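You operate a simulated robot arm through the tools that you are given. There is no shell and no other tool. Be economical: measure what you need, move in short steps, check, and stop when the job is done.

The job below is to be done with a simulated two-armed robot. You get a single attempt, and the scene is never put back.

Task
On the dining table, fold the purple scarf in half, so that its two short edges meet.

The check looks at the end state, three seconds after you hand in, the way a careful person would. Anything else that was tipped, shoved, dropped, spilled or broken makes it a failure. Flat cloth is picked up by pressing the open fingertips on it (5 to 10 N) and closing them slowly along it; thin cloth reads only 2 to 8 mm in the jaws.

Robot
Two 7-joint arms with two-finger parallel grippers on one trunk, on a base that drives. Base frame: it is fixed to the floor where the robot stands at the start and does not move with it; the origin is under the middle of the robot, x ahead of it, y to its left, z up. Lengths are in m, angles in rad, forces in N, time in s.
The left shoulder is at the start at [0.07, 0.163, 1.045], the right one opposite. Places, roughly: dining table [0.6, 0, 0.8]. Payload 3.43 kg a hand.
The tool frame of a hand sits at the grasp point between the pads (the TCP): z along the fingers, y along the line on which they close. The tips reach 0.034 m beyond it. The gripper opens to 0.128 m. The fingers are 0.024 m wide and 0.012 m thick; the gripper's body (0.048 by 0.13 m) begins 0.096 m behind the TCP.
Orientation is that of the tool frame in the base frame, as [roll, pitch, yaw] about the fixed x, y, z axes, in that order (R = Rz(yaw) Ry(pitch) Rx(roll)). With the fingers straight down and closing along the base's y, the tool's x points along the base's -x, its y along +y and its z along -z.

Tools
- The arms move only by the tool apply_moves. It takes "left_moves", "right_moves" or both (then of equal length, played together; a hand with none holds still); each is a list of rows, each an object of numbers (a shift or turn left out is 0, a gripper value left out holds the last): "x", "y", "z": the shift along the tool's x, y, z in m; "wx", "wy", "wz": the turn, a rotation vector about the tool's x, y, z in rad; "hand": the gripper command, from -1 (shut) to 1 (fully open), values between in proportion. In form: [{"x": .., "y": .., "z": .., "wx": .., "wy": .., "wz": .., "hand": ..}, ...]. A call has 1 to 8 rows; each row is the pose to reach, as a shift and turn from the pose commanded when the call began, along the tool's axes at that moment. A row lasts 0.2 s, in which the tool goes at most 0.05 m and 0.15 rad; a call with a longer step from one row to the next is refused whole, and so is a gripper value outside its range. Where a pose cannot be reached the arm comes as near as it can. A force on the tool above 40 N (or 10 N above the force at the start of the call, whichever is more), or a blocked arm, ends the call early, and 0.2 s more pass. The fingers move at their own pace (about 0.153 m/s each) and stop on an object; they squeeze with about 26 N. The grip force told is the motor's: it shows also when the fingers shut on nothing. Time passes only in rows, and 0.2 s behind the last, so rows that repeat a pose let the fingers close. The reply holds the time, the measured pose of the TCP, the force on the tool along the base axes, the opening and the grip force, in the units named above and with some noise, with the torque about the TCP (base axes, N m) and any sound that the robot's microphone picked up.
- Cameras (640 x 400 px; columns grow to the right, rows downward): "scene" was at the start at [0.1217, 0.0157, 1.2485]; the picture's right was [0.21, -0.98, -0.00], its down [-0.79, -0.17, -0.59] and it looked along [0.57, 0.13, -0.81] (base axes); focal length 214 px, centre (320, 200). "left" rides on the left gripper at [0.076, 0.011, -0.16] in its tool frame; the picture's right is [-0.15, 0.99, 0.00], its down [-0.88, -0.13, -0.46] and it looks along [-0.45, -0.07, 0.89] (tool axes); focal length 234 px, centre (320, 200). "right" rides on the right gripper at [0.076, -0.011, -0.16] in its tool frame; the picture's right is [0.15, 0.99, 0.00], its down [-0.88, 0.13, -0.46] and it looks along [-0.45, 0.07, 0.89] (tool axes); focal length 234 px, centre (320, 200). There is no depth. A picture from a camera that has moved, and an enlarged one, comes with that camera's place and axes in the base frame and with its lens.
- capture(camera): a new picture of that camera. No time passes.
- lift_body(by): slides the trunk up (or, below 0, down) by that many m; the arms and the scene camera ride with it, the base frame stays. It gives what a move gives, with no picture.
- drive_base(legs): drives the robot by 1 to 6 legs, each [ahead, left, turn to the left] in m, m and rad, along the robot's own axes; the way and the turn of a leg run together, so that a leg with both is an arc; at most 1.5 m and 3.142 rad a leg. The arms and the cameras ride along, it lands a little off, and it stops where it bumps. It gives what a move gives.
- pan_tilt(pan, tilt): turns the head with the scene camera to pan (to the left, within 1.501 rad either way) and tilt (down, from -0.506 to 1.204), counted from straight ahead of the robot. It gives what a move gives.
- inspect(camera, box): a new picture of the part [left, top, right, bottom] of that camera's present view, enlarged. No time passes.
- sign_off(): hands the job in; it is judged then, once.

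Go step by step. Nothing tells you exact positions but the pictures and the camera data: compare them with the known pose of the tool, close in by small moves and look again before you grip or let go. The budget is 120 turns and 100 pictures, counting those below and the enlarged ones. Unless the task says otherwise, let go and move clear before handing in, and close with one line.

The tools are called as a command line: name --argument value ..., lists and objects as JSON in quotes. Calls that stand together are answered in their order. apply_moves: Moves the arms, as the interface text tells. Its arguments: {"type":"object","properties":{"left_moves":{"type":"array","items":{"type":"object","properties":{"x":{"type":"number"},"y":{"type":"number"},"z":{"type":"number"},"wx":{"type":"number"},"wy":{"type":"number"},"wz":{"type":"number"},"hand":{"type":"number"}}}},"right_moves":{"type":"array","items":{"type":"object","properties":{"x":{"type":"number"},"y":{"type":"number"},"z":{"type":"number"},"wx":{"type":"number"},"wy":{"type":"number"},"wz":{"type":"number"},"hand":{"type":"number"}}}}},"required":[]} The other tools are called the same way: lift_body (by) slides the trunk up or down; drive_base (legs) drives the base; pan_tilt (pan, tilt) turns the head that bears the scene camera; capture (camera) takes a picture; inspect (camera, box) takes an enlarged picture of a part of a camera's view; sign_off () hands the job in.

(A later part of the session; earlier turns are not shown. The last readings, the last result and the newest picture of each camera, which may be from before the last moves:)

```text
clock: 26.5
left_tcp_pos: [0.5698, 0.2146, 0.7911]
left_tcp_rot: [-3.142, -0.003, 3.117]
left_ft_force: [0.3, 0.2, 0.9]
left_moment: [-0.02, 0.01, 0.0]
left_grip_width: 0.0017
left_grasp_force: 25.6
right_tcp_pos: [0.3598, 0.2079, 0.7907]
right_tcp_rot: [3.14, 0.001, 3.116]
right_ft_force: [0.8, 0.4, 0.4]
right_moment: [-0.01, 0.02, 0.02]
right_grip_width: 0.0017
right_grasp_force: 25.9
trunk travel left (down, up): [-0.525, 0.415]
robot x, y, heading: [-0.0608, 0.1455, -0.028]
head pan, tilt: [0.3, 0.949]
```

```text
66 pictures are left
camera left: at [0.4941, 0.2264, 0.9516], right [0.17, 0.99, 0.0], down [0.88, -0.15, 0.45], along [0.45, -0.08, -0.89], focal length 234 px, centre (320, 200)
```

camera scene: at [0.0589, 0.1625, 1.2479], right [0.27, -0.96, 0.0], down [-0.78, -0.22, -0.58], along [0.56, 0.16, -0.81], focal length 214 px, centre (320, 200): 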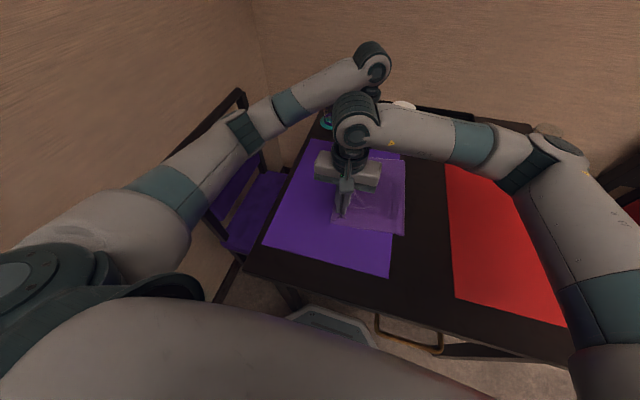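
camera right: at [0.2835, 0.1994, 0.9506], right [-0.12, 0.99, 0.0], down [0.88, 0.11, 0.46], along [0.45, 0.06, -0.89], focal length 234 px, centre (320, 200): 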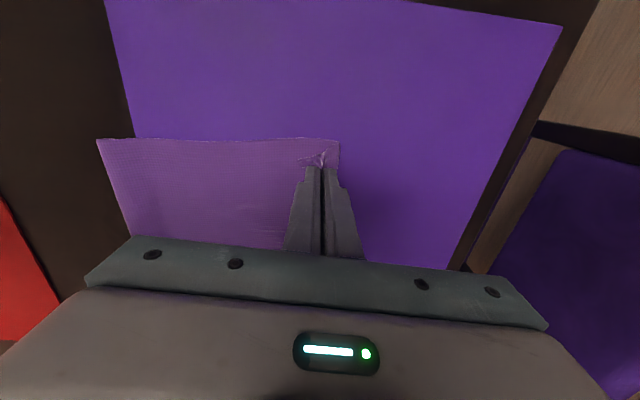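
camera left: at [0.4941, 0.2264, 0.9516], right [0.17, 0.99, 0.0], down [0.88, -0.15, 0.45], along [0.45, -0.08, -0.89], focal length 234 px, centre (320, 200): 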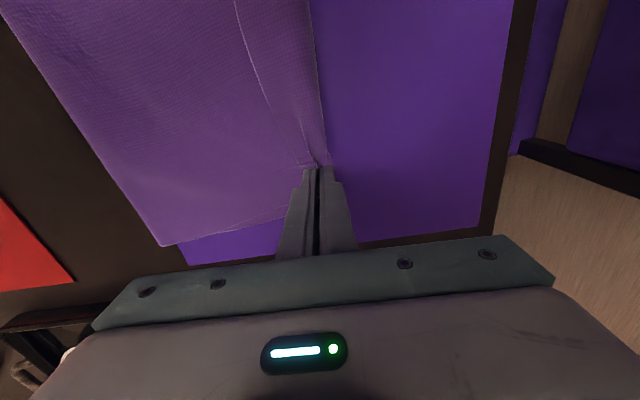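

The cloth is laid on the left edge with a small hem curling back over the top layer. I'll open slightly while shifting left so as not to drag the hem back, then rise and look.

apply_moves --left_moves '[{"z": -0.001, "y": 0.004, "hand": -0.88}, {"z": -0.001, "y": 0.008, "hand": -0.76}, {"z": -0.001, "y": 0.012, "hand": -0.64}, {"z": -0.012, "y": 0.016, "hand": -0.5}, {"z": -0.04, "y": 0.02, "hand": -0.4}, {"z": -0.075, "y": 0.02}]' --right_moves '[{"z": -0.001, "y": 0.004, "hand": -0.88}, {"z": -0.001, "y": 0.008, "hand": -0.76}, {"z": -0.001, "y": 0.012, "hand": -0.64}, {"z": -0.012, "y": 0.016, "hand": -0.5}, {"z": -0.04, "y": 0.02, "hand": -0.4}, {"z": -0.075, "y": 0.02}]'

capture --camera "right"

capture --camera "left"

```text
clock: 27.9
left_tcp_pos: [0.5677, 0.2309, 0.8661]
left_tcp_rot: [3.139, 0.001, 3.117]
left_ft_force: [-0.6, 0.2, -1.5]
left_moment: [0.03, -0.01, 0.0]
left_grip_width: 0.0381
left_grasp_force: 0.0
right_tcp_pos: [0.3586, 0.2281, 0.8669]
right_tcp_rot: [3.141, 0.003, 3.117]
right_ft_force: [-0.3, -0.7, 0.7]
right_moment: [0.01, -0.04, 0.0]
right_grip_width: 0.0385
right_grasp_force: 0.1
trunk travel left (down, up): [-0.525, 0.415]
robot x, y, heading: [-0.0606, 0.1445, -0.024]
head pan, tilt: [0.3, 0.949]
```

```text
65 pictures are left
camera right: at [0.2827, 0.219, 1.0262], right [-0.12, 0.99, 0.0], down [0.88, 0.11, 0.46], along [0.45, 0.06, -0.89], focal length 234 px, centre (320, 200)
```

right: 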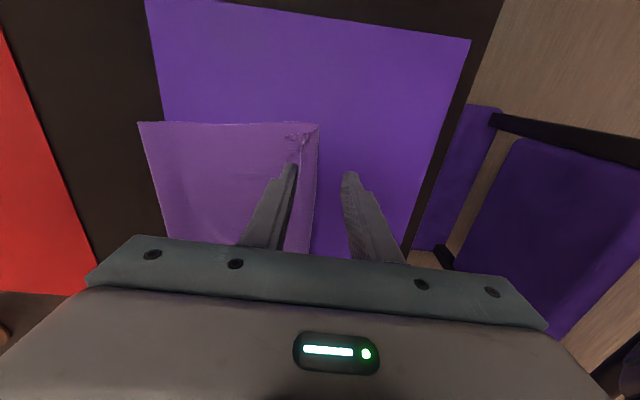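

```text
64 pictures are left
camera left: at [0.4933, 0.244, 1.0265], right [0.17, 0.99, 0.0], down [0.88, -0.15, 0.46], along [0.45, -0.08, -0.89], focal length 234 px, centre (320, 200)
```

left: 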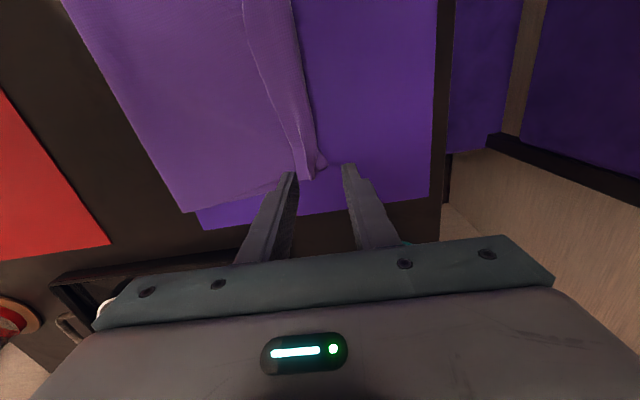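

Released. I'll raise the hands and take a close look at the edge.

apply_moves --left_moves '[{"z": -0.04}, {"z": -0.06, "x": -0.03}, {"z": -0.06, "x": -0.06}]' --right_moves '[{"z": -0.04, "y": -0.03}, {"z": -0.06, "y": -0.07}, {"z": -0.06, "y": -0.11}, {"z": -0.06, "y": -0.15}, {"z": -0.06, "y": -0.19}]'

inspect --camera "scene" --box '[300, 120, 440, 260]'

capture --camera "left"

```text
refused: give rows for one hand, or as many for the one as for the other
```

```text
2.86 times, centred on (370, 190) of scene
camera zoom: at [0.0576, 0.1623, 1.2479], right [0.27, -0.96, 0.0], down [-0.78, -0.22, -0.58], along [0.56, 0.16, -0.81], focal length 613 px, centre (177, 229)
```

zoom: 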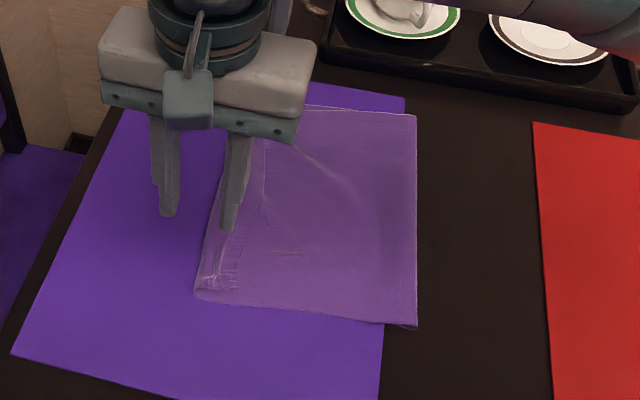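

```text
62 pictures are left
camera left: at [0.4933, 0.244, 1.0265], right [0.17, 0.99, 0.0], down [0.88, -0.15, 0.46], along [0.45, -0.08, -0.89], focal length 234 px, centre (320, 200)
```

left: 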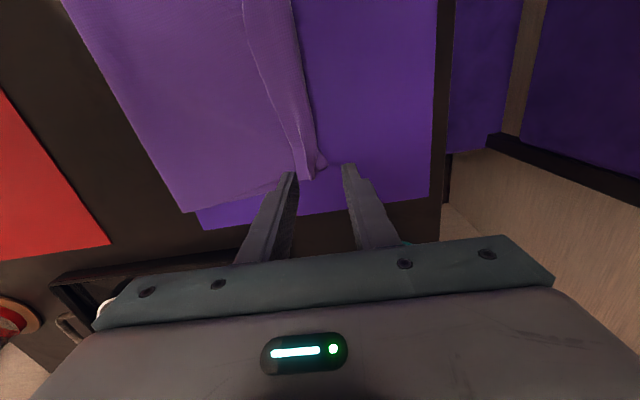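

The fold line sits at y≈0.03 and there is a hem along the left edge. I'll clear the hands for a better view.

apply_moves --left_moves '[{"z": -0.04, "y": 0.02}, {"z": -0.07, "y": 0.05}, {"z": -0.07, "y": 0.09}, {"z": -0.07, "y": 0.13}, {"z": -0.07, "y": 0.15}]' --right_moves '[{"z": -0.04, "y": -0.03}, {"z": -0.06, "y": -0.07}, {"z": -0.06, "y": -0.11}, {"z": -0.06, "y": -0.15}, {"z": -0.06, "y": -0.19}]'

inspect --camera "scene" --box '[300, 120, 440, 260]'

capture --camera "right"

```text
clock: 29.1
left_tcp_pos: [0.5742, 0.3815, 0.936]
left_tcp_rot: [3.139, -0.002, 3.116]
left_ft_force: [0.0, -0.2, 0.9]
left_moment: [0.0, 0.01, 0.0]
left_grip_width: 0.0383
left_grasp_force: 0.2
right_tcp_pos: [0.3566, 0.0375, 0.9263]
right_tcp_rot: [3.14, 0.0, 3.117]
right_ft_force: [0.4, -0.7, -0.5]
right_moment: [0.03, 0.02, 0.0]
right_grip_width: 0.0384
right_grasp_force: 0.1
trunk travel left (down, up): [-0.525, 0.415]
robot x, y, heading: [-0.0586, 0.1439, -0.028]
head pan, tilt: [0.3, 0.949]
```

```text
2.86 times, centred on (370, 190) of scene
camera zoom: at [0.0586, 0.1612, 1.248], right [0.27, -0.96, 0.0], down [-0.78, -0.22, -0.58], along [0.56, 0.16, -0.81], focal length 613 px, centre (177, 229)
```

zoom: 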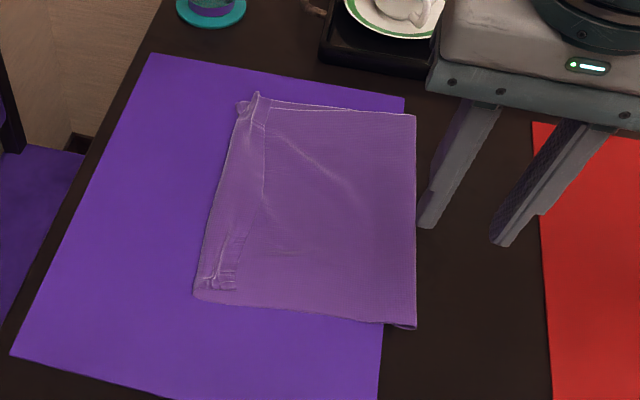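

```text
60 pictures are left
camera right: at [0.2797, 0.0279, 1.0862], right [-0.12, 0.99, 0.0], down [0.88, 0.11, 0.46], along [0.45, 0.06, -0.89], focal length 234 px, centre (320, 200)
```

right: 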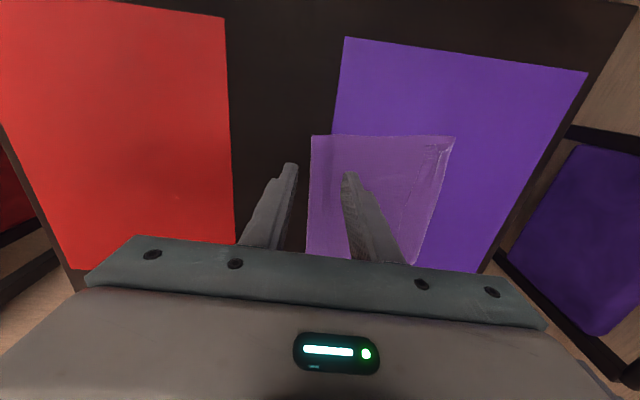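

The hem flap spans y≈0.19–0.233. I'll close the fingers and place both hands just right of the flap's edge to sweep it open to the left.

apply_moves --left_moves '[{"y": -0.04, "hand": -1}, {"y": -0.085}, {"y": -0.13}, {"y": -0.175}, {"y": -0.216, "x": 0.01}, {"y": -0.216, "x": 0.01, "z": 0.04}, {"y": -0.216, "x": 0.01, "z": 0.08}, {"y": -0.216, "x": 0.01, "z": 0.12}]' --right_moves '[{"hand": -1}, {"y": 0.03}, {"y": 0.06}, {"y": 0.09, "x": -0.01}, {"y": 0.122, "x": -0.018}, {"y": 0.122, "x": -0.018, "z": 0.04}, {"y": 0.122, "x": -0.018, "z": 0.08}, {"y": 0.122, "x": -0.018, "z": 0.11}]'

capture --camera "left"

capture --camera "right"

```text
clock: 30.9
left_tcp_pos: [0.5604, 0.1674, 0.8141]
left_tcp_rot: [3.141, -0.001, 3.117]
left_ft_force: [-0.1, 0.0, 0.2]
left_moment: [0.01, -0.01, -0.05]
left_grip_width: 0.0
left_grasp_force: 26.1
right_tcp_pos: [0.3796, 0.1592, 0.8127]
right_tcp_rot: [-3.142, 0.0, 3.118]
right_ft_force: [0.4, 0.0, -0.2]
right_moment: [-0.01, 0.01, -0.01]
right_grip_width: 0.0001
right_grasp_force: 26.0
trunk travel left (down, up): [-0.525, 0.415]
robot x, y, heading: [-0.0601, 0.1421, -0.033]
head pan, tilt: [0.3, 0.949]
```

```text
59 pictures are left
camera left: at [0.4845, 0.1795, 0.9753], right [0.17, 0.99, 0.0], down [0.88, -0.15, 0.45], along [0.45, -0.08, -0.89], focal length 234 px, centre (320, 200)
```

left: 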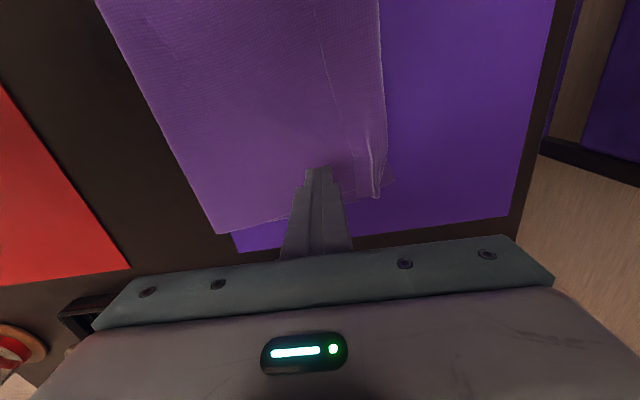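

```text
58 pictures are left
camera right: at [0.3025, 0.1505, 0.9739], right [-0.12, 0.99, 0.0], down [0.88, 0.11, 0.46], along [0.45, 0.06, -0.89], focal length 234 px, centre (320, 200)
```

right: 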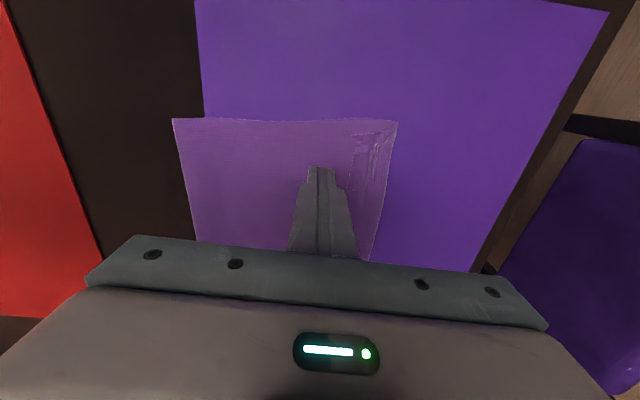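

The fingers are about 1.5 cm right of the flap's edge. I'll lower to a light touch and sweep left.

apply_moves --left_moves '[{"z": 0.015}, {"z": 0.023}]' --right_moves '[{"z": 0.014}, {"z": 0.022}]'

```text
clock: 31.5
left_tcp_pos: [0.5588, 0.1658, 0.7936]
left_tcp_rot: [3.141, -0.001, 3.116]
left_ft_force: [0.6, 0.2, 0.1]
left_moment: [0.01, -0.01, 0.01]
left_grip_width: 0.0
left_grasp_force: 25.9
right_tcp_pos: [0.3786, 0.1603, 0.7932]
right_tcp_rot: [3.14, 0.002, 3.118]
right_ft_force: [0.1, 0.0, 0.2]
right_moment: [0.02, -0.03, 0.0]
right_grip_width: 0.0
right_grasp_force: 25.7
trunk travel left (down, up): [-0.525, 0.415]
robot x, y, heading: [-0.0629, 0.1436, -0.024]
head pan, tilt: [0.3, 0.949]
```

apply_moves --left_moves '[{"z": 0.002}, {"z": 0.004}]' --right_moves '[{"z": 0.002}, {"z": 0.004}]'

```text
clock: 32.1
left_tcp_pos: [0.5593, 0.1672, 0.7903]
left_tcp_rot: [3.14, -0.002, 3.114]
left_ft_force: [0.1, -0.3, 0.1]
left_moment: [-0.02, 0.01, 0.02]
left_grip_width: 0.0001
left_grasp_force: 26.1
right_tcp_pos: [0.3772, 0.1591, 0.7894]
right_tcp_rot: [-3.141, 0.003, 3.118]
right_ft_force: [0.1, 0.6, 0.0]
right_moment: [0.0, -0.01, 0.01]
right_grip_width: 0.0
right_grasp_force: 26.0
trunk travel left (down, up): [-0.525, 0.415]
robot x, y, heading: [-0.0621, 0.1438, -0.026]
head pan, tilt: [0.3, 0.949]
```

apply_moves --left_moves '[{"z": 0.001}, {"z": 0.0015, "y": 0.012}, {"z": 0.0015, "y": 0.024}, {"z": 0.0015, "y": 0.036}, {"z": 0.0015, "y": 0.048}]' --right_moves '[{"z": 0.001}, {"z": 0.001, "y": 0.012}, {"z": 0.001, "y": 0.024}, {"z": 0.001, "y": 0.036}, {"z": 0.001, "y": 0.048}]'

capture --camera "left"

capture --camera "right"

```text
clock: 33.3
left_tcp_pos: [0.5576, 0.2146, 0.7884]
left_tcp_rot: [3.141, 0.002, 3.116]
left_ft_force: [0.5, -0.9, 7.5]
left_moment: [-0.02, 0.03, 0.0]
left_grip_width: 0.0001
left_grasp_force: 26.0
right_tcp_pos: [0.3787, 0.2073, 0.7887]
right_tcp_rot: [3.141, 0.002, 3.117]
right_ft_force: [-0.8, 1.0, 0.7]
right_moment: [-0.02, 0.01, 0.04]
right_grip_width: 0.0
right_grasp_force: 26.5
trunk travel left (down, up): [-0.525, 0.415]
robot x, y, heading: [-0.0591, 0.1464, -0.024]
head pan, tilt: [0.3, 0.949]
```

```text
57 pictures are left
camera left: at [0.4828, 0.2278, 0.9487], right [0.17, 0.99, 0.0], down [0.88, -0.15, 0.46], along [0.45, -0.08, -0.89], focal length 234 px, centre (320, 200)
```

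left: 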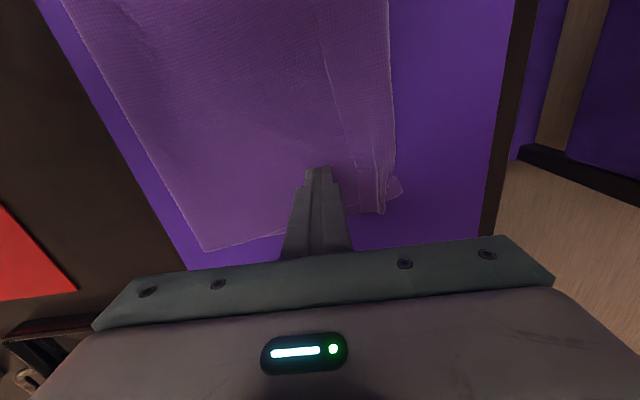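

```text
56 pictures are left
camera right: at [0.3016, 0.1988, 0.9486], right [-0.12, 0.99, 0.0], down [0.88, 0.11, 0.46], along [0.45, 0.06, -0.89], focal length 234 px, centre (320, 200)
```

right: 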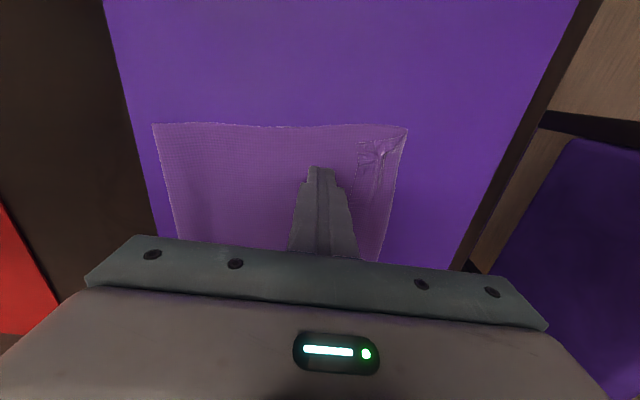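

The whole scarf slid along with the fingers because cloth on cloth is grippy, so sweeping won't open the hem. Better plan: unfold it back flat, then pick it up along its midline so the two short edges hang together, and lay it down. First I'll pinch the flap to carry the top layer back.

apply_moves --left_moves '[{"z": -0.02}, {"z": -0.02, "y": 0.03, "hand": -0.62}, {"z": -0.02, "y": 0.048}, {"z": -0.012, "y": 0.048}]' --right_moves '[{"z": -0.02}, {"z": -0.02, "y": 0.03, "hand": -0.62}, {"z": -0.02, "y": 0.054}, {"z": -0.012, "y": 0.054}]'

capture --camera "left"

capture --camera "right"

```text
clock: 34.3
left_tcp_pos: [0.5617, 0.2628, 0.7996]
left_tcp_rot: [3.141, -0.002, 3.117]
left_ft_force: [-0.4, -0.2, 1.7]
left_moment: [0.01, 0.0, 0.03]
left_grip_width: 0.0243
left_grasp_force: 0.0
right_tcp_pos: [0.3811, 0.2616, 0.8004]
right_tcp_rot: [-3.141, 0.001, 3.116]
right_ft_force: [-0.1, -0.8, 0.0]
right_moment: [-0.02, 0.04, 0.0]
right_grip_width: 0.0243
right_grasp_force: 0.0
trunk travel left (down, up): [-0.525, 0.415]
robot x, y, heading: [-0.0613, 0.1404, -0.029]
head pan, tilt: [0.3, 0.949]
```

```text
55 pictures are left
camera left: at [0.4867, 0.2754, 0.9601], right [0.17, 0.99, 0.0], down [0.88, -0.15, 0.45], along [0.45, -0.08, -0.89], focal length 234 px, centre (320, 200)
```

left: 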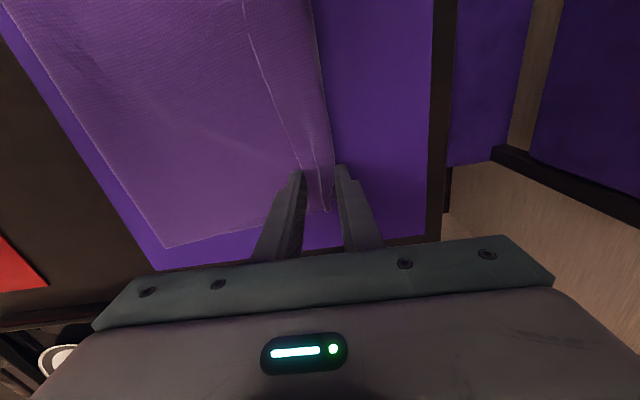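

```text
54 pictures are left
camera right: at [0.3048, 0.2521, 0.96], right [-0.12, 0.99, 0.0], down [0.88, 0.11, 0.46], along [0.45, 0.06, -0.89], focal length 234 px, centre (320, 200)
```

right: 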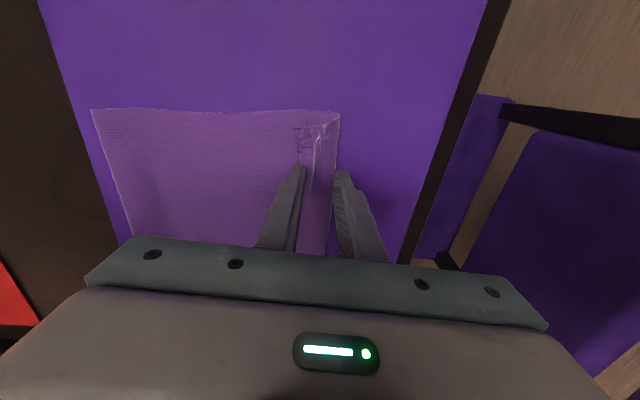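

The fingers straddle the hem. I'll narrow the gap and shift so both tips rest on the flap only, then press lightly.

apply_moves --left_moves '[{"y": -0.007, "hand": -0.74}, {"y": -0.007, "z": 0.006}, {"y": -0.007, "z": 0.0095}]' --right_moves '[{"y": -0.005, "hand": -0.74}, {"y": -0.005, "z": 0.006}, {"y": -0.005, "z": 0.0095}]'

inspect --camera "left" --box '[220, 80, 420, 260]'

inspect --camera "right" --box '[220, 80, 420, 260]'

```text
clock: 35.1
left_tcp_pos: [0.5612, 0.2537, 0.7905]
left_tcp_rot: [3.141, 0.0, 3.117]
left_ft_force: [0.8, 0.7, 0.6]
left_moment: [0.03, 0.02, 0.01]
left_grip_width: 0.017
left_grasp_force: 0.1
right_tcp_pos: [0.3789, 0.2552, 0.7897]
right_tcp_rot: [3.141, 0.003, 3.117]
right_ft_force: [0.0, 0.0, 0.3]
right_moment: [0.0, 0.01, -0.01]
right_grip_width: 0.0166
right_grasp_force: 0.1
trunk travel left (down, up): [-0.525, 0.415]
robot x, y, heading: [-0.0617, 0.1451, -0.025]
head pan, tilt: [0.3, 0.949]
```

```text
2.22 times, centred on (320, 170) of left
camera zoom: at [0.4853, 0.2683, 0.95], right [0.17, 0.99, 0.0], down [0.88, -0.15, 0.46], along [0.45, -0.08, -0.89], focal length 520 px, centre (320, 267)
```

zoom: 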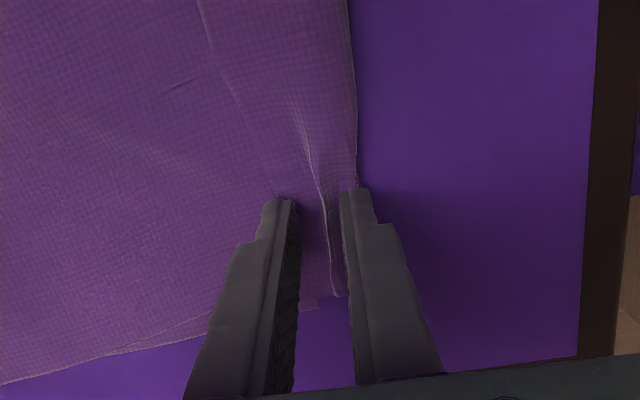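

```text
2.22 times, centred on (320, 170) of right
camera zoom: at [0.3032, 0.2468, 0.9503], right [-0.12, 0.99, 0.0], down [0.88, 0.11, 0.46], along [0.45, 0.06, -0.89], focal length 520 px, centre (320, 267)
```

zoom: 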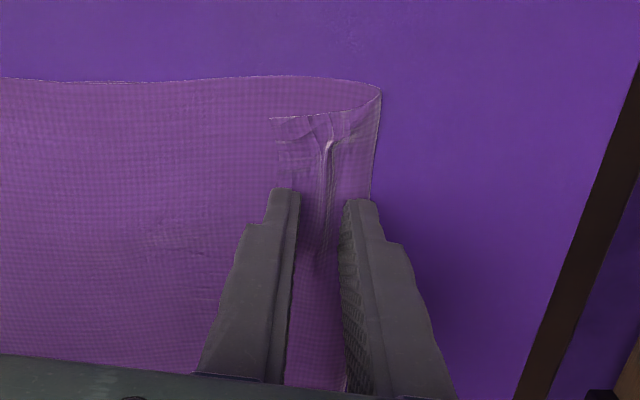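

A standing ridge on the flap sits right between the fingers of each hand, so closing should take only that layer. I'll press lightly and close.

apply_moves --left_moves '[{"z": 0.001}, {"z": 0.001, "hand": -0.8}, {"z": 0.001, "hand": -0.86}, {"z": 0.001, "hand": -0.92}, {"z": 0.001, "hand": -1}, {"z": 0.001, "hand": -1}, {"z": 0.001, "hand": -1}]' --right_moves '[{"z": 0.001}, {"z": 0.001, "hand": -0.8}, {"z": 0.001, "hand": -0.86}, {"z": 0.001, "hand": -0.92}, {"z": 0.001, "hand": -1}, {"z": 0.001, "hand": -1}, {"z": 0.001, "hand": -1}]'

apply_moves --left_moves '[{"z": -0.015}, {"z": -0.03}]' --right_moves '[{"z": -0.015}, {"z": -0.03}]'

inspect --camera "left" --box '[200, 60, 440, 260]'

inspect --camera "right" --box '[200, 60, 440, 260]'

```text
clock: 36.7
left_tcp_pos: [0.5601, 0.2541, 0.7896]
left_tcp_rot: [-3.141, 0.001, 3.116]
left_ft_force: [0.5, 0.1, 3.7]
left_moment: [0.03, -0.02, 0.02]
left_grip_width: 0.0018
left_grasp_force: 26.0
right_tcp_pos: [0.3788, 0.256, 0.79]
right_tcp_rot: [-3.14, 0.001, 3.116]
right_ft_force: [-0.3, -0.3, -0.2]
right_moment: [0.01, -0.02, -0.02]
right_grip_width: 0.0018
right_grasp_force: 26.3
trunk travel left (down, up): [-0.525, 0.415]
robot x, y, heading: [-0.0659, 0.1442, -0.028]
head pan, tilt: [0.3, 0.949]
```

```text
clock: 37.3
left_tcp_pos: [0.5591, 0.2553, 0.8193]
left_tcp_rot: [3.141, -0.001, 3.116]
left_ft_force: [0.7, 0.6, 0.0]
left_moment: [0.0, 0.0, -0.01]
left_grip_width: 0.0017
left_grasp_force: 25.5
right_tcp_pos: [0.3789, 0.2563, 0.8193]
right_tcp_rot: [3.141, 0.003, 3.12]
right_ft_force: [0.1, 0.8, -0.5]
right_moment: [0.0, 0.02, 0.0]
right_grip_width: 0.0017
right_grasp_force: 25.9
trunk travel left (down, up): [-0.525, 0.415]
robot x, y, heading: [-0.0623, 0.1448, -0.026]
head pan, tilt: [0.3, 0.949]
```

```text
2.00 times, centred on (320, 160) of left
camera zoom: at [0.4847, 0.2682, 0.9799], right [0.17, 0.99, 0.0], down [0.88, -0.15, 0.45], along [0.45, -0.08, -0.89], focal length 468 px, centre (320, 280)
```

zoom: 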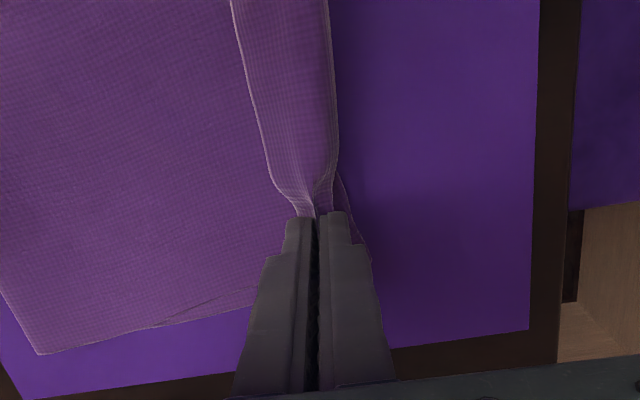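

```text
2.00 times, centred on (320, 160) of right
camera zoom: at [0.3032, 0.2485, 0.9797], right [-0.12, 0.99, 0.0], down [0.88, 0.11, 0.46], along [0.45, 0.06, -0.89], focal length 468 px, centre (320, 280)
```

zoom: 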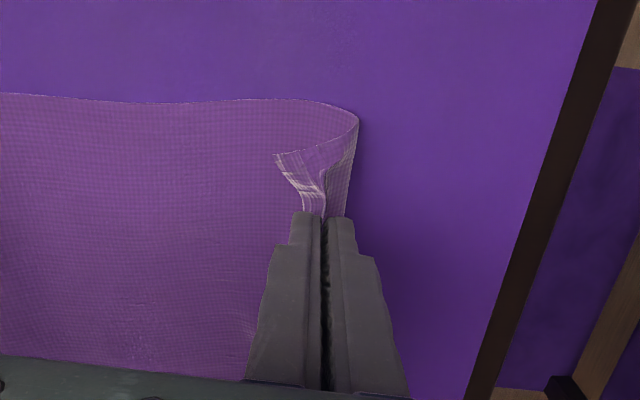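

Only the flap layer is held. I'll carry it back to the right in a loose arc to unfold the scarf.

apply_moves --left_moves '[{"y": -0.02, "z": -0.04, "x": -0.002}, {"y": -0.045, "z": -0.08, "x": -0.004}, {"y": -0.085, "z": -0.108, "x": -0.007}, {"y": -0.13, "z": -0.125, "x": -0.011}, {"y": -0.175, "z": -0.127, "x": -0.015}, {"y": -0.22, "z": -0.117, "x": -0.019}, {"y": -0.26, "z": -0.1, "x": -0.022}, {"y": -0.295, "z": -0.075, "x": -0.025}]' --right_moves '[{"y": -0.02, "z": -0.04, "x": -0.002}, {"y": -0.045, "z": -0.08, "x": -0.004}, {"y": -0.085, "z": -0.108, "x": -0.007}, {"y": -0.13, "z": -0.125, "x": -0.011}, {"y": -0.175, "z": -0.127, "x": -0.015}, {"y": -0.22, "z": -0.117, "x": -0.019}, {"y": -0.26, "z": -0.1, "x": -0.022}, {"y": -0.295, "z": -0.075, "x": -0.025}]'

capture --camera "scene"

capture --camera "right"

```text
clock: 39.1
left_tcp_pos: [0.5778, -0.045, 0.893]
left_tcp_rot: [3.138, -0.002, 3.118]
left_ft_force: [-0.3, -0.5, 0.1]
left_moment: [0.03, 0.0, 0.02]
left_grip_width: 0.002
left_grasp_force: 25.6
right_tcp_pos: [0.3984, -0.0414, 0.8969]
right_tcp_rot: [3.14, 0.002, 3.115]
right_ft_force: [0.6, -0.8, 0.5]
right_moment: [0.04, 0.02, 0.02]
right_grip_width: 0.002
right_grasp_force: 25.9
trunk travel left (down, up): [-0.525, 0.415]
robot x, y, heading: [-0.06, 0.1444, -0.026]
head pan, tilt: [0.3, 0.949]
```

```text
49 pictures are left
camera scene: at [0.0588, 0.1596, 1.248], right [0.27, -0.96, 0.0], down [-0.78, -0.22, -0.58], along [0.56, 0.16, -0.81], focal length 214 px, centre (320, 200)
```

scene: 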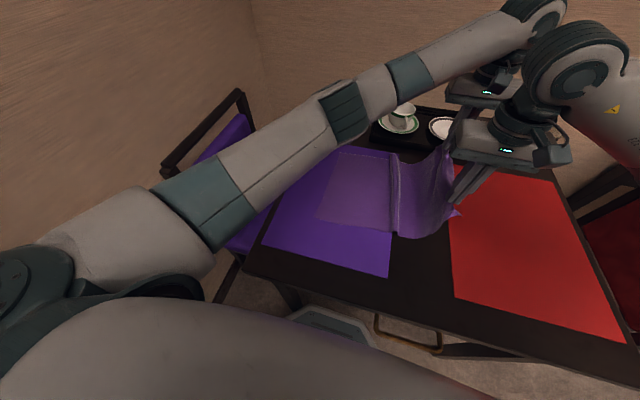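

```text
48 pictures are left
camera right: at [0.3211, -0.0514, 1.0571], right [-0.12, 0.99, 0.0], down [0.88, 0.11, 0.46], along [0.45, 0.06, -0.89], focal length 234 px, centre (320, 200)
```

right: 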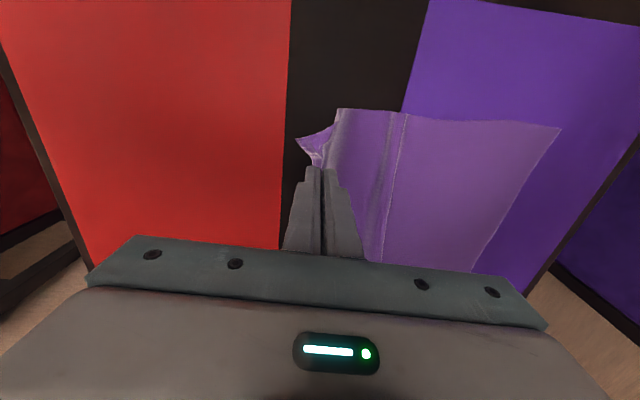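

Unfolding works. I'll lower to the right until it is nearly taut and flat.

apply_moves --left_moves '[{"y": -0.03, "z": 0.025, "x": -0.002}, {"y": -0.06, "z": 0.05, "x": -0.004}, {"y": -0.085, "z": 0.075, "x": -0.006}, {"y": -0.105, "z": 0.09, "x": -0.008}, {"y": -0.112, "z": 0.099, "x": -0.008}]' --right_moves '[{"y": -0.03, "z": 0.025, "x": -0.002}, {"y": -0.06, "z": 0.05, "x": -0.004}, {"y": -0.085, "z": 0.075, "x": -0.006}, {"y": -0.108, "z": 0.092, "x": -0.008}, {"y": -0.115, "z": 0.102, "x": -0.008}]'

capture --camera "scene"

capture --camera "right"

```text
clock: 40.3
left_tcp_pos: [0.5893, -0.1028, 0.828]
left_tcp_rot: [-3.14, -0.004, 3.117]
left_ft_force: [-12.8, -4.0, -2.3]
left_moment: [-0.14, 0.41, 0.08]
left_grip_width: 0.0016
left_grasp_force: 26.4
left hand out of reach, approached as far as the arm can: row 3, 4, 5
right_tcp_pos: [0.4017, -0.1548, 0.7958]
right_tcp_rot: [3.14, 0.007, 3.117]
right_ft_force: [14.2, 4.9, 2.9]
right_moment: [0.15, -0.48, 0.09]
right_grip_width: 0.0019
right_grasp_force: 25.8
trunk travel left (down, up): [-0.525, 0.415]
robot x, y, heading: [-0.0579, 0.1453, -0.023]
head pan, tilt: [0.3, 0.949]
```

```text
47 pictures are left
camera scene: at [0.0588, 0.1625, 1.2479], right [0.27, -0.96, 0.0], down [-0.78, -0.22, -0.58], along [0.56, 0.16, -0.81], focal length 214 px, centre (320, 200)
```

scene: 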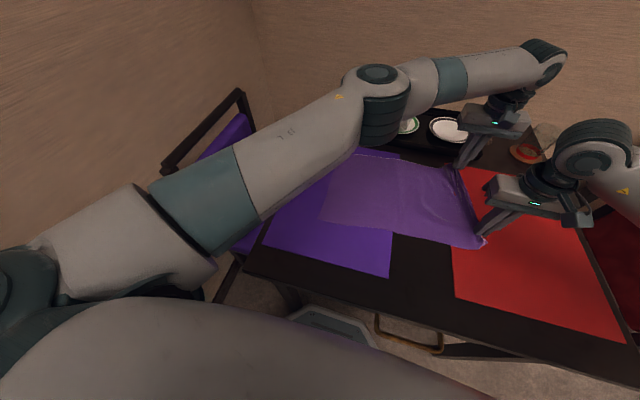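

```text
46 pictures are left
camera right: at [0.3257, -0.163, 0.9548], right [-0.12, 0.99, 0.0], down [0.88, 0.11, 0.46], along [0.46, 0.06, -0.89], focal length 234 px, centre (320, 200)
```

right: 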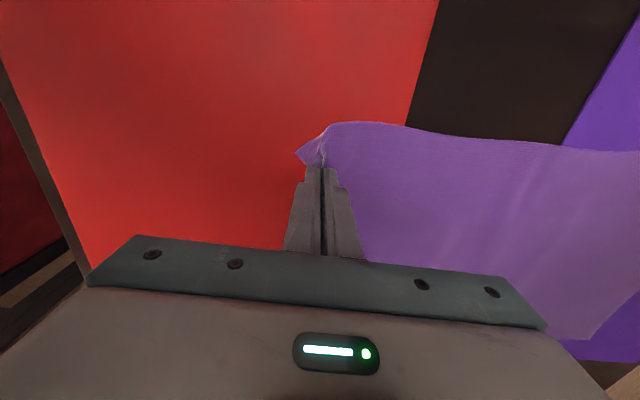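

The left hand ran out of reach, which put tension between the hands. I'll bring the right hand back alongside, then strafe the base right instead.

apply_moves --right_moves '[{"y": 0.03, "z": -0.02}, {"y": 0.052, "z": -0.03}]'

drive_base --legs '[[0, -0.05, 0]]'

```text
clock: 40.9
left_tcp_pos: [0.5912, -0.1009, 0.8289]
left_tcp_rot: [-3.141, 0.0, 3.118]
left_ft_force: [-0.2, 0.3, 0.5]
left_moment: [0.0, 0.01, -0.02]
left_grip_width: 0.0014
left_grasp_force: 25.8
right_tcp_pos: [0.4027, -0.1042, 0.8246]
right_tcp_rot: [-3.141, 0.001, 3.118]
right_ft_force: [-0.1, 0.6, -0.4]
right_moment: [-0.01, -0.02, 0.01]
right_grip_width: 0.0017
right_grasp_force: 26.0
trunk travel left (down, up): [-0.525, 0.415]
robot x, y, heading: [-0.0604, 0.137, -0.03]
head pan, tilt: [0.3, 0.949]
```

```text
clock: 41.9
left_tcp_pos: [0.5892, -0.1519, 0.828]
left_tcp_rot: [3.139, -0.001, 3.118]
left_ft_force: [1.2, -0.7, 0.3]
left_moment: [0.07, -0.03, -0.04]
left_grip_width: 0.0019
left_grasp_force: 26.0
right_tcp_pos: [0.4013, -0.1527, 0.8235]
right_tcp_rot: [3.141, 0.002, 3.117]
right_ft_force: [-0.5, -0.1, -0.4]
right_moment: [0.02, 0.0, -0.01]
right_grip_width: 0.0018
right_grasp_force: 26.3
trunk travel left (down, up): [-0.525, 0.415]
robot x, y, heading: [-0.0621, 0.0955, -0.028]
head pan, tilt: [0.3, 0.949]
```

apply_moves --left_moves '[{"z": 0.015}, {"z": 0.028}, {"z": 0.034}]' --right_moves '[{"z": 0.012}, {"z": 0.024}, {"z": 0.03}]'

capture --camera "left"

capture --camera "right"

```text
clock: 42.7
left_tcp_pos: [0.5889, -0.1501, 0.7945]
left_tcp_rot: [3.141, -0.001, 3.119]
left_ft_force: [0.2, 0.2, -0.3]
left_moment: [0.0, 0.01, -0.02]
left_grip_width: 0.0017
left_grasp_force: 26.4
right_tcp_pos: [0.404, -0.1519, 0.7955]
right_tcp_rot: [-3.141, -0.001, 3.119]
right_ft_force: [0.1, -0.9, 0.6]
right_moment: [0.01, 0.0, 0.02]
right_grip_width: 0.0016
right_grasp_force: 25.4
trunk travel left (down, up): [-0.525, 0.415]
robot x, y, heading: [-0.0628, 0.0935, -0.031]
head pan, tilt: [0.3, 0.949]
```

```text
45 pictures are left
camera left: at [0.5136, -0.1368, 0.9545], right [0.17, 0.99, 0.0], down [0.88, -0.15, 0.45], along [0.45, -0.08, -0.89], focal length 234 px, centre (320, 200)
```

left: 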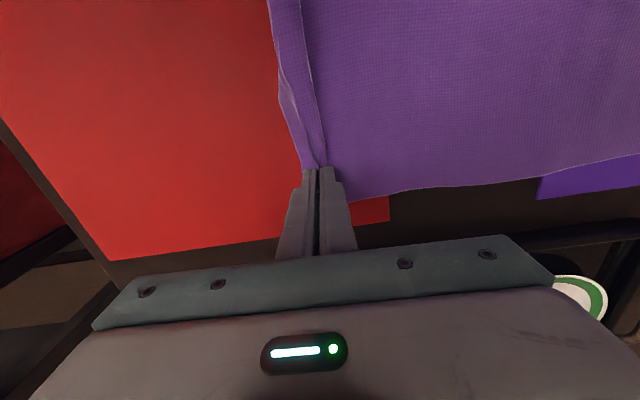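

```text
44 pictures are left
camera right: at [0.3274, -0.1607, 0.9552], right [-0.12, 0.99, 0.0], down [0.88, 0.11, 0.46], along [0.45, 0.06, -0.89], focal length 234 px, centre (320, 200)
```

right: 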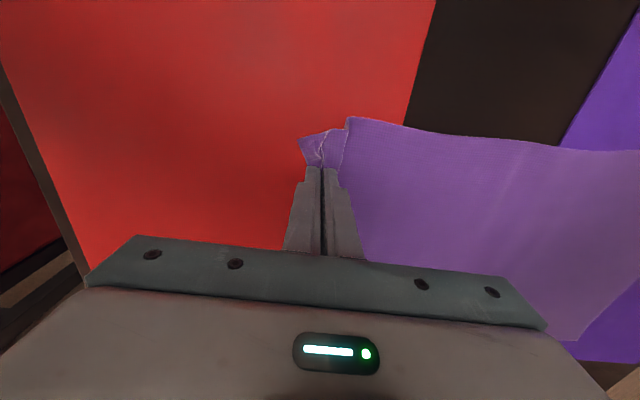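

The scarf is nearly flat. I'll set it down and open the fingers in light contact so they spread the ridge, then raise.

apply_moves --left_moves '[{"z": 0.005}, {"z": 0.0055, "hand": -0.8}, {"z": 0.0055, "hand": -0.6}, {"z": 0.0055, "hand": -0.4}, {"z": 0.0055, "hand": -0.2}, {"z": -0.02}, {"z": -0.06}, {"z": -0.1}]' --right_moves '[{"z": 0.006}, {"z": 0.0065, "hand": -0.8}, {"z": 0.0065, "hand": -0.6}, {"z": 0.0065, "hand": -0.4}, {"z": 0.0065, "hand": -0.2}, {"z": -0.02}, {"z": -0.06}, {"z": -0.1}]'

capture --camera "right"

capture --camera "left"

capture --camera "scene"

```text
clock: 44.5
left_tcp_pos: [0.5934, -0.1413, 0.8964]
left_tcp_rot: [-3.14, 0.0, 3.117]
left_ft_force: [0.5, 0.1, -0.1]
left_moment: [-0.04, -0.03, 0.02]
left_grip_width: 0.0512
left_grasp_force: 0.0
left hand out of reach, approached as far as the arm can: row 8
right_tcp_pos: [0.4017, -0.1532, 0.8942]
right_tcp_rot: [-3.14, 0.001, 3.116]
right_ft_force: [0.0, -0.3, -0.6]
right_moment: [-0.01, -0.02, -0.01]
right_grip_width: 0.0512
right_grasp_force: 0.0
trunk travel left (down, up): [-0.525, 0.415]
robot x, y, heading: [-0.0623, 0.0906, -0.024]
head pan, tilt: [0.3, 0.949]
```

```text
43 pictures are left
camera right: at [0.3256, -0.162, 1.0551], right [-0.12, 0.99, 0.0], down [0.88, 0.11, 0.46], along [0.45, 0.06, -0.89], focal length 234 px, centre (320, 200)
```

right: 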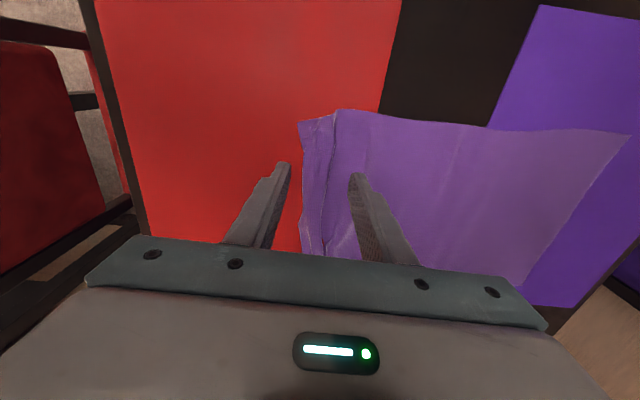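

```text
42 pictures are left
camera left: at [0.5177, -0.1283, 1.0557], right [0.17, 0.99, 0.0], down [0.88, -0.15, 0.46], along [0.45, -0.08, -0.89], focal length 234 px, centre (320, 200)
```

left: 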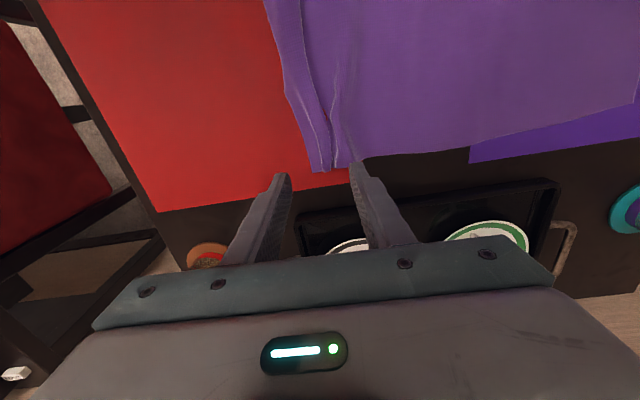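

```text
41 pictures are left
camera scene: at [0.0564, 0.1137, 1.2479], right [0.27, -0.96, 0.0], down [-0.78, -0.22, -0.58], along [0.56, 0.16, -0.81], focal length 214 px, centre (320, 200)
```

scene: 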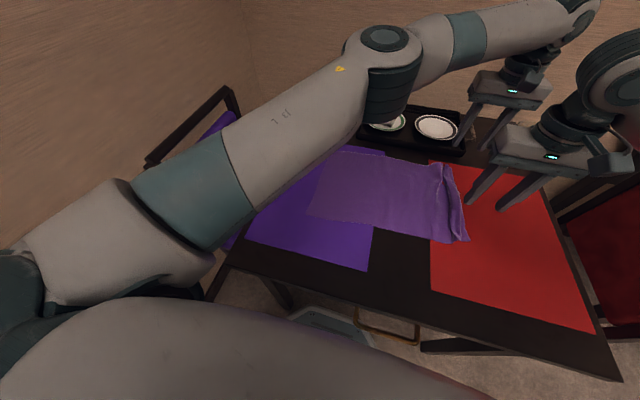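

The scarf is unfolded, with just a small pleat at the right edge that should fall out when it hangs. I'll move both hands over the midline and measure the left edge.

apply_moves --left_moves '[{"y": 0.04, "hand": -0.5}, {"y": 0.08}, {"y": 0.12}, {"y": 0.15}]' --right_moves '[{"y": 0.04, "hand": -0.5}, {"y": 0.08}, {"y": 0.12}, {"y": 0.16}]'

capture --camera "right"

capture --camera "left"

inspect --camera "scene" --box '[280, 120, 500, 260]'

```text
clock: 45.5
left_tcp_pos: [0.5995, 0.0075, 0.894]
left_tcp_rot: [-3.141, -0.002, 3.118]
left_ft_force: [-0.2, 0.7, -0.2]
left_moment: [-0.02, 0.03, 0.04]
left_grip_width: 0.032
left_grasp_force: 0.1
right_tcp_pos: [0.4067, 0.0089, 0.8931]
right_tcp_rot: [-3.141, 0.002, 3.117]
right_ft_force: [-0.1, 0.0, 0.7]
right_moment: [-0.03, 0.0, -0.05]
right_grip_width: 0.0319
right_grasp_force: 0.0
trunk travel left (down, up): [-0.525, 0.415]
robot x, y, heading: [-0.0644, 0.0948, -0.02]
head pan, tilt: [0.3, 0.949]
```

```text
40 pictures are left
camera right: at [0.3305, 0.0007, 1.0536], right [-0.12, 0.99, 0.0], down [0.88, 0.11, 0.46], along [0.45, 0.05, -0.89], focal length 234 px, centre (320, 200)
```

right: 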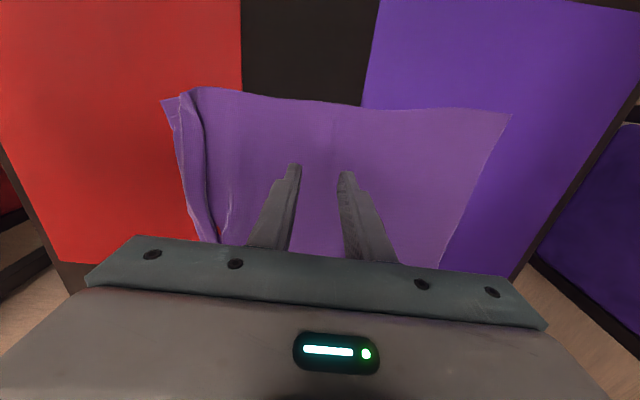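

```text
39 pictures are left
camera left: at [0.524, 0.0202, 1.0542], right [0.17, 0.99, 0.0], down [0.88, -0.15, 0.45], along [0.45, -0.08, -0.89], focal length 234 px, centre (320, 200)
```

left: 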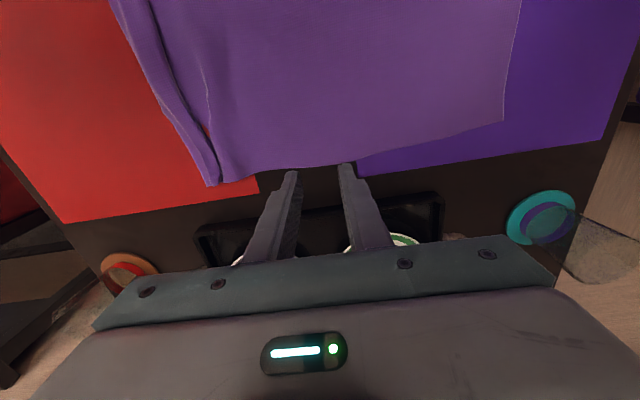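

```text
2.86 times, centred on (390, 190) of scene
camera zoom: at [0.0577, 0.1149, 1.2479], right [0.27, -0.96, 0.0], down [-0.78, -0.22, -0.58], along [0.56, 0.16, -0.81], focal length 613 px, centre (120, 229)
```

zoom: 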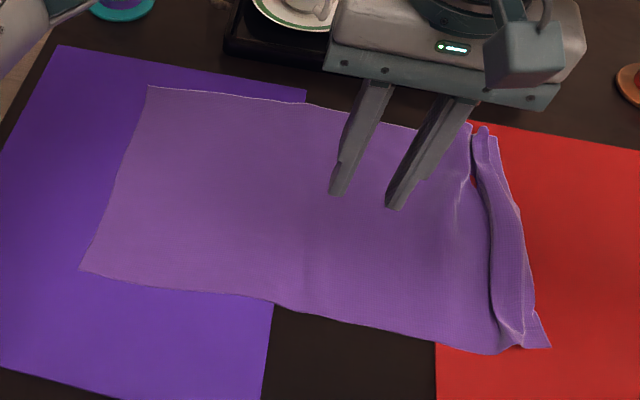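

Good clear view: the left edge runs from C(0.610,0.238) to D(0.341,0.235), and the length is about 0.44, so the midline is at y≈0.017. I'll bring the open fingertips down onto the midline near both long edges.

apply_moves --left_moves '[{"y": 0.009, "z": 0.03}, {"y": 0.009, "z": 0.065}, {"y": 0.009, "z": 0.09}, {"y": 0.009, "z": 0.1}]' --right_moves '[{"x": 0.02, "y": 0.008, "z": 0.03}, {"x": 0.02, "y": 0.008, "z": 0.065}, {"x": 0.02, "y": 0.008, "z": 0.09}, {"x": 0.02, "y": 0.008, "z": 0.1}]'

apply_moves --left_moves '[{"z": 0.003}, {"z": 0.006}]' --right_moves '[{"z": 0.002}, {"z": 0.0045}]'

```text
clock: 46.5
left_tcp_pos: [0.5979, 0.0164, 0.7917]
left_tcp_rot: [3.141, -0.002, 3.116]
left_ft_force: [0.0, -0.6, 0.3]
left_moment: [0.0, 0.01, 0.01]
left_grip_width: 0.032
left_grasp_force: 0.2
right_tcp_pos: [0.3879, 0.0154, 0.7958]
right_tcp_rot: [-3.139, 0.002, 3.117]
right_ft_force: [-0.3, 0.0, -0.1]
right_moment: [-0.01, 0.03, 0.03]
right_grip_width: 0.0321
right_grasp_force: 0.1
trunk travel left (down, up): [-0.525, 0.415]
robot x, y, heading: [-0.0631, 0.0954, -0.028]
head pan, tilt: [0.3, 0.949]
```

```text
clock: 47.1
left_tcp_pos: [0.5966, 0.0166, 0.7884]
left_tcp_rot: [-3.14, -0.002, 3.118]
left_ft_force: [0.1, 0.4, 0.0]
left_moment: [0.01, 0.0, 0.02]
left_grip_width: 0.032
left_grasp_force: 0.0
right_tcp_pos: [0.387, 0.0167, 0.7899]
right_tcp_rot: [3.141, 0.002, 3.118]
right_ft_force: [-0.6, -0.3, 0.1]
right_moment: [-0.02, 0.0, 0.02]
right_grip_width: 0.032
right_grasp_force: 0.2
trunk travel left (down, up): [-0.525, 0.415]
robot x, y, heading: [-0.0582, 0.0963, -0.027]
head pan, tilt: [0.3, 0.949]
```

apply_moves --left_moves '[{"z": 0.001}, {"z": 0.002}]' --right_moves '[{"z": 0.0015}, {"z": 0.003}]'

```text
clock: 47.7
left_tcp_pos: [0.5962, 0.0181, 0.7855]
left_tcp_rot: [-3.141, 0.0, 3.118]
left_ft_force: [-0.6, -0.1, 0.9]
left_moment: [0.03, 0.03, 0.01]
left_grip_width: 0.0321
left_grasp_force: 0.1
right_tcp_pos: [0.3864, 0.0166, 0.7877]
right_tcp_rot: [3.14, 0.001, 3.117]
right_ft_force: [-0.1, -0.2, 0.7]
right_moment: [-0.01, 0.01, 0.0]
right_grip_width: 0.032
right_grasp_force: 0.1
trunk travel left (down, up): [-0.525, 0.415]
robot x, y, heading: [-0.0629, 0.0952, -0.031]
head pan, tilt: [0.3, 0.949]
```

apply_moves --left_moves '[{"z": 0.001}, {"z": 0.0015}]' --right_moves '[{"z": 0.001}, {"z": 0.002}]'

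```text
clock: 48.3
left_tcp_pos: [0.598, 0.0167, 0.785]
left_tcp_rot: [3.141, -0.001, 3.117]
left_ft_force: [-0.9, 0.9, 3.8]
left_moment: [0.04, 0.0, 0.0]
left_grip_width: 0.032
left_grasp_force: 0.1
right_tcp_pos: [0.3862, 0.0164, 0.7855]
right_tcp_rot: [-3.141, 0.003, 3.117]
right_ft_force: [-0.7, 0.0, -0.7]
right_moment: [-0.01, -0.02, 0.0]
right_grip_width: 0.0321
right_grasp_force: 0.1
trunk travel left (down, up): [-0.525, 0.415]
robot x, y, heading: [-0.0637, 0.0955, -0.024]
head pan, tilt: [0.3, 0.949]
```

apply_moves --left_moves '[{"z": 0.0002}, {"z": 0.0004}]' --right_moves '[{"z": 0.0007}, {"z": 0.0013}]'

```text
clock: 48.9
left_tcp_pos: [0.5966, 0.016, 0.7859]
left_tcp_rot: [3.142, -0.002, 3.117]
left_ft_force: [0.0, 0.2, 3.3]
left_moment: [0.01, -0.03, -0.03]
left_grip_width: 0.032
left_grasp_force: 0.1
right_tcp_pos: [0.3872, 0.0161, 0.7842]
right_tcp_rot: [3.14, 0.003, 3.115]
right_ft_force: [-1.7, -0.7, 13.4]
right_moment: [-0.19, 0.08, -0.04]
right_grip_width: 0.0321
right_grasp_force: 0.5
trunk travel left (down, up): [-0.525, 0.415]
robot x, y, heading: [-0.064, 0.0951, -0.032]
head pan, tilt: [0.3, 0.949]
```

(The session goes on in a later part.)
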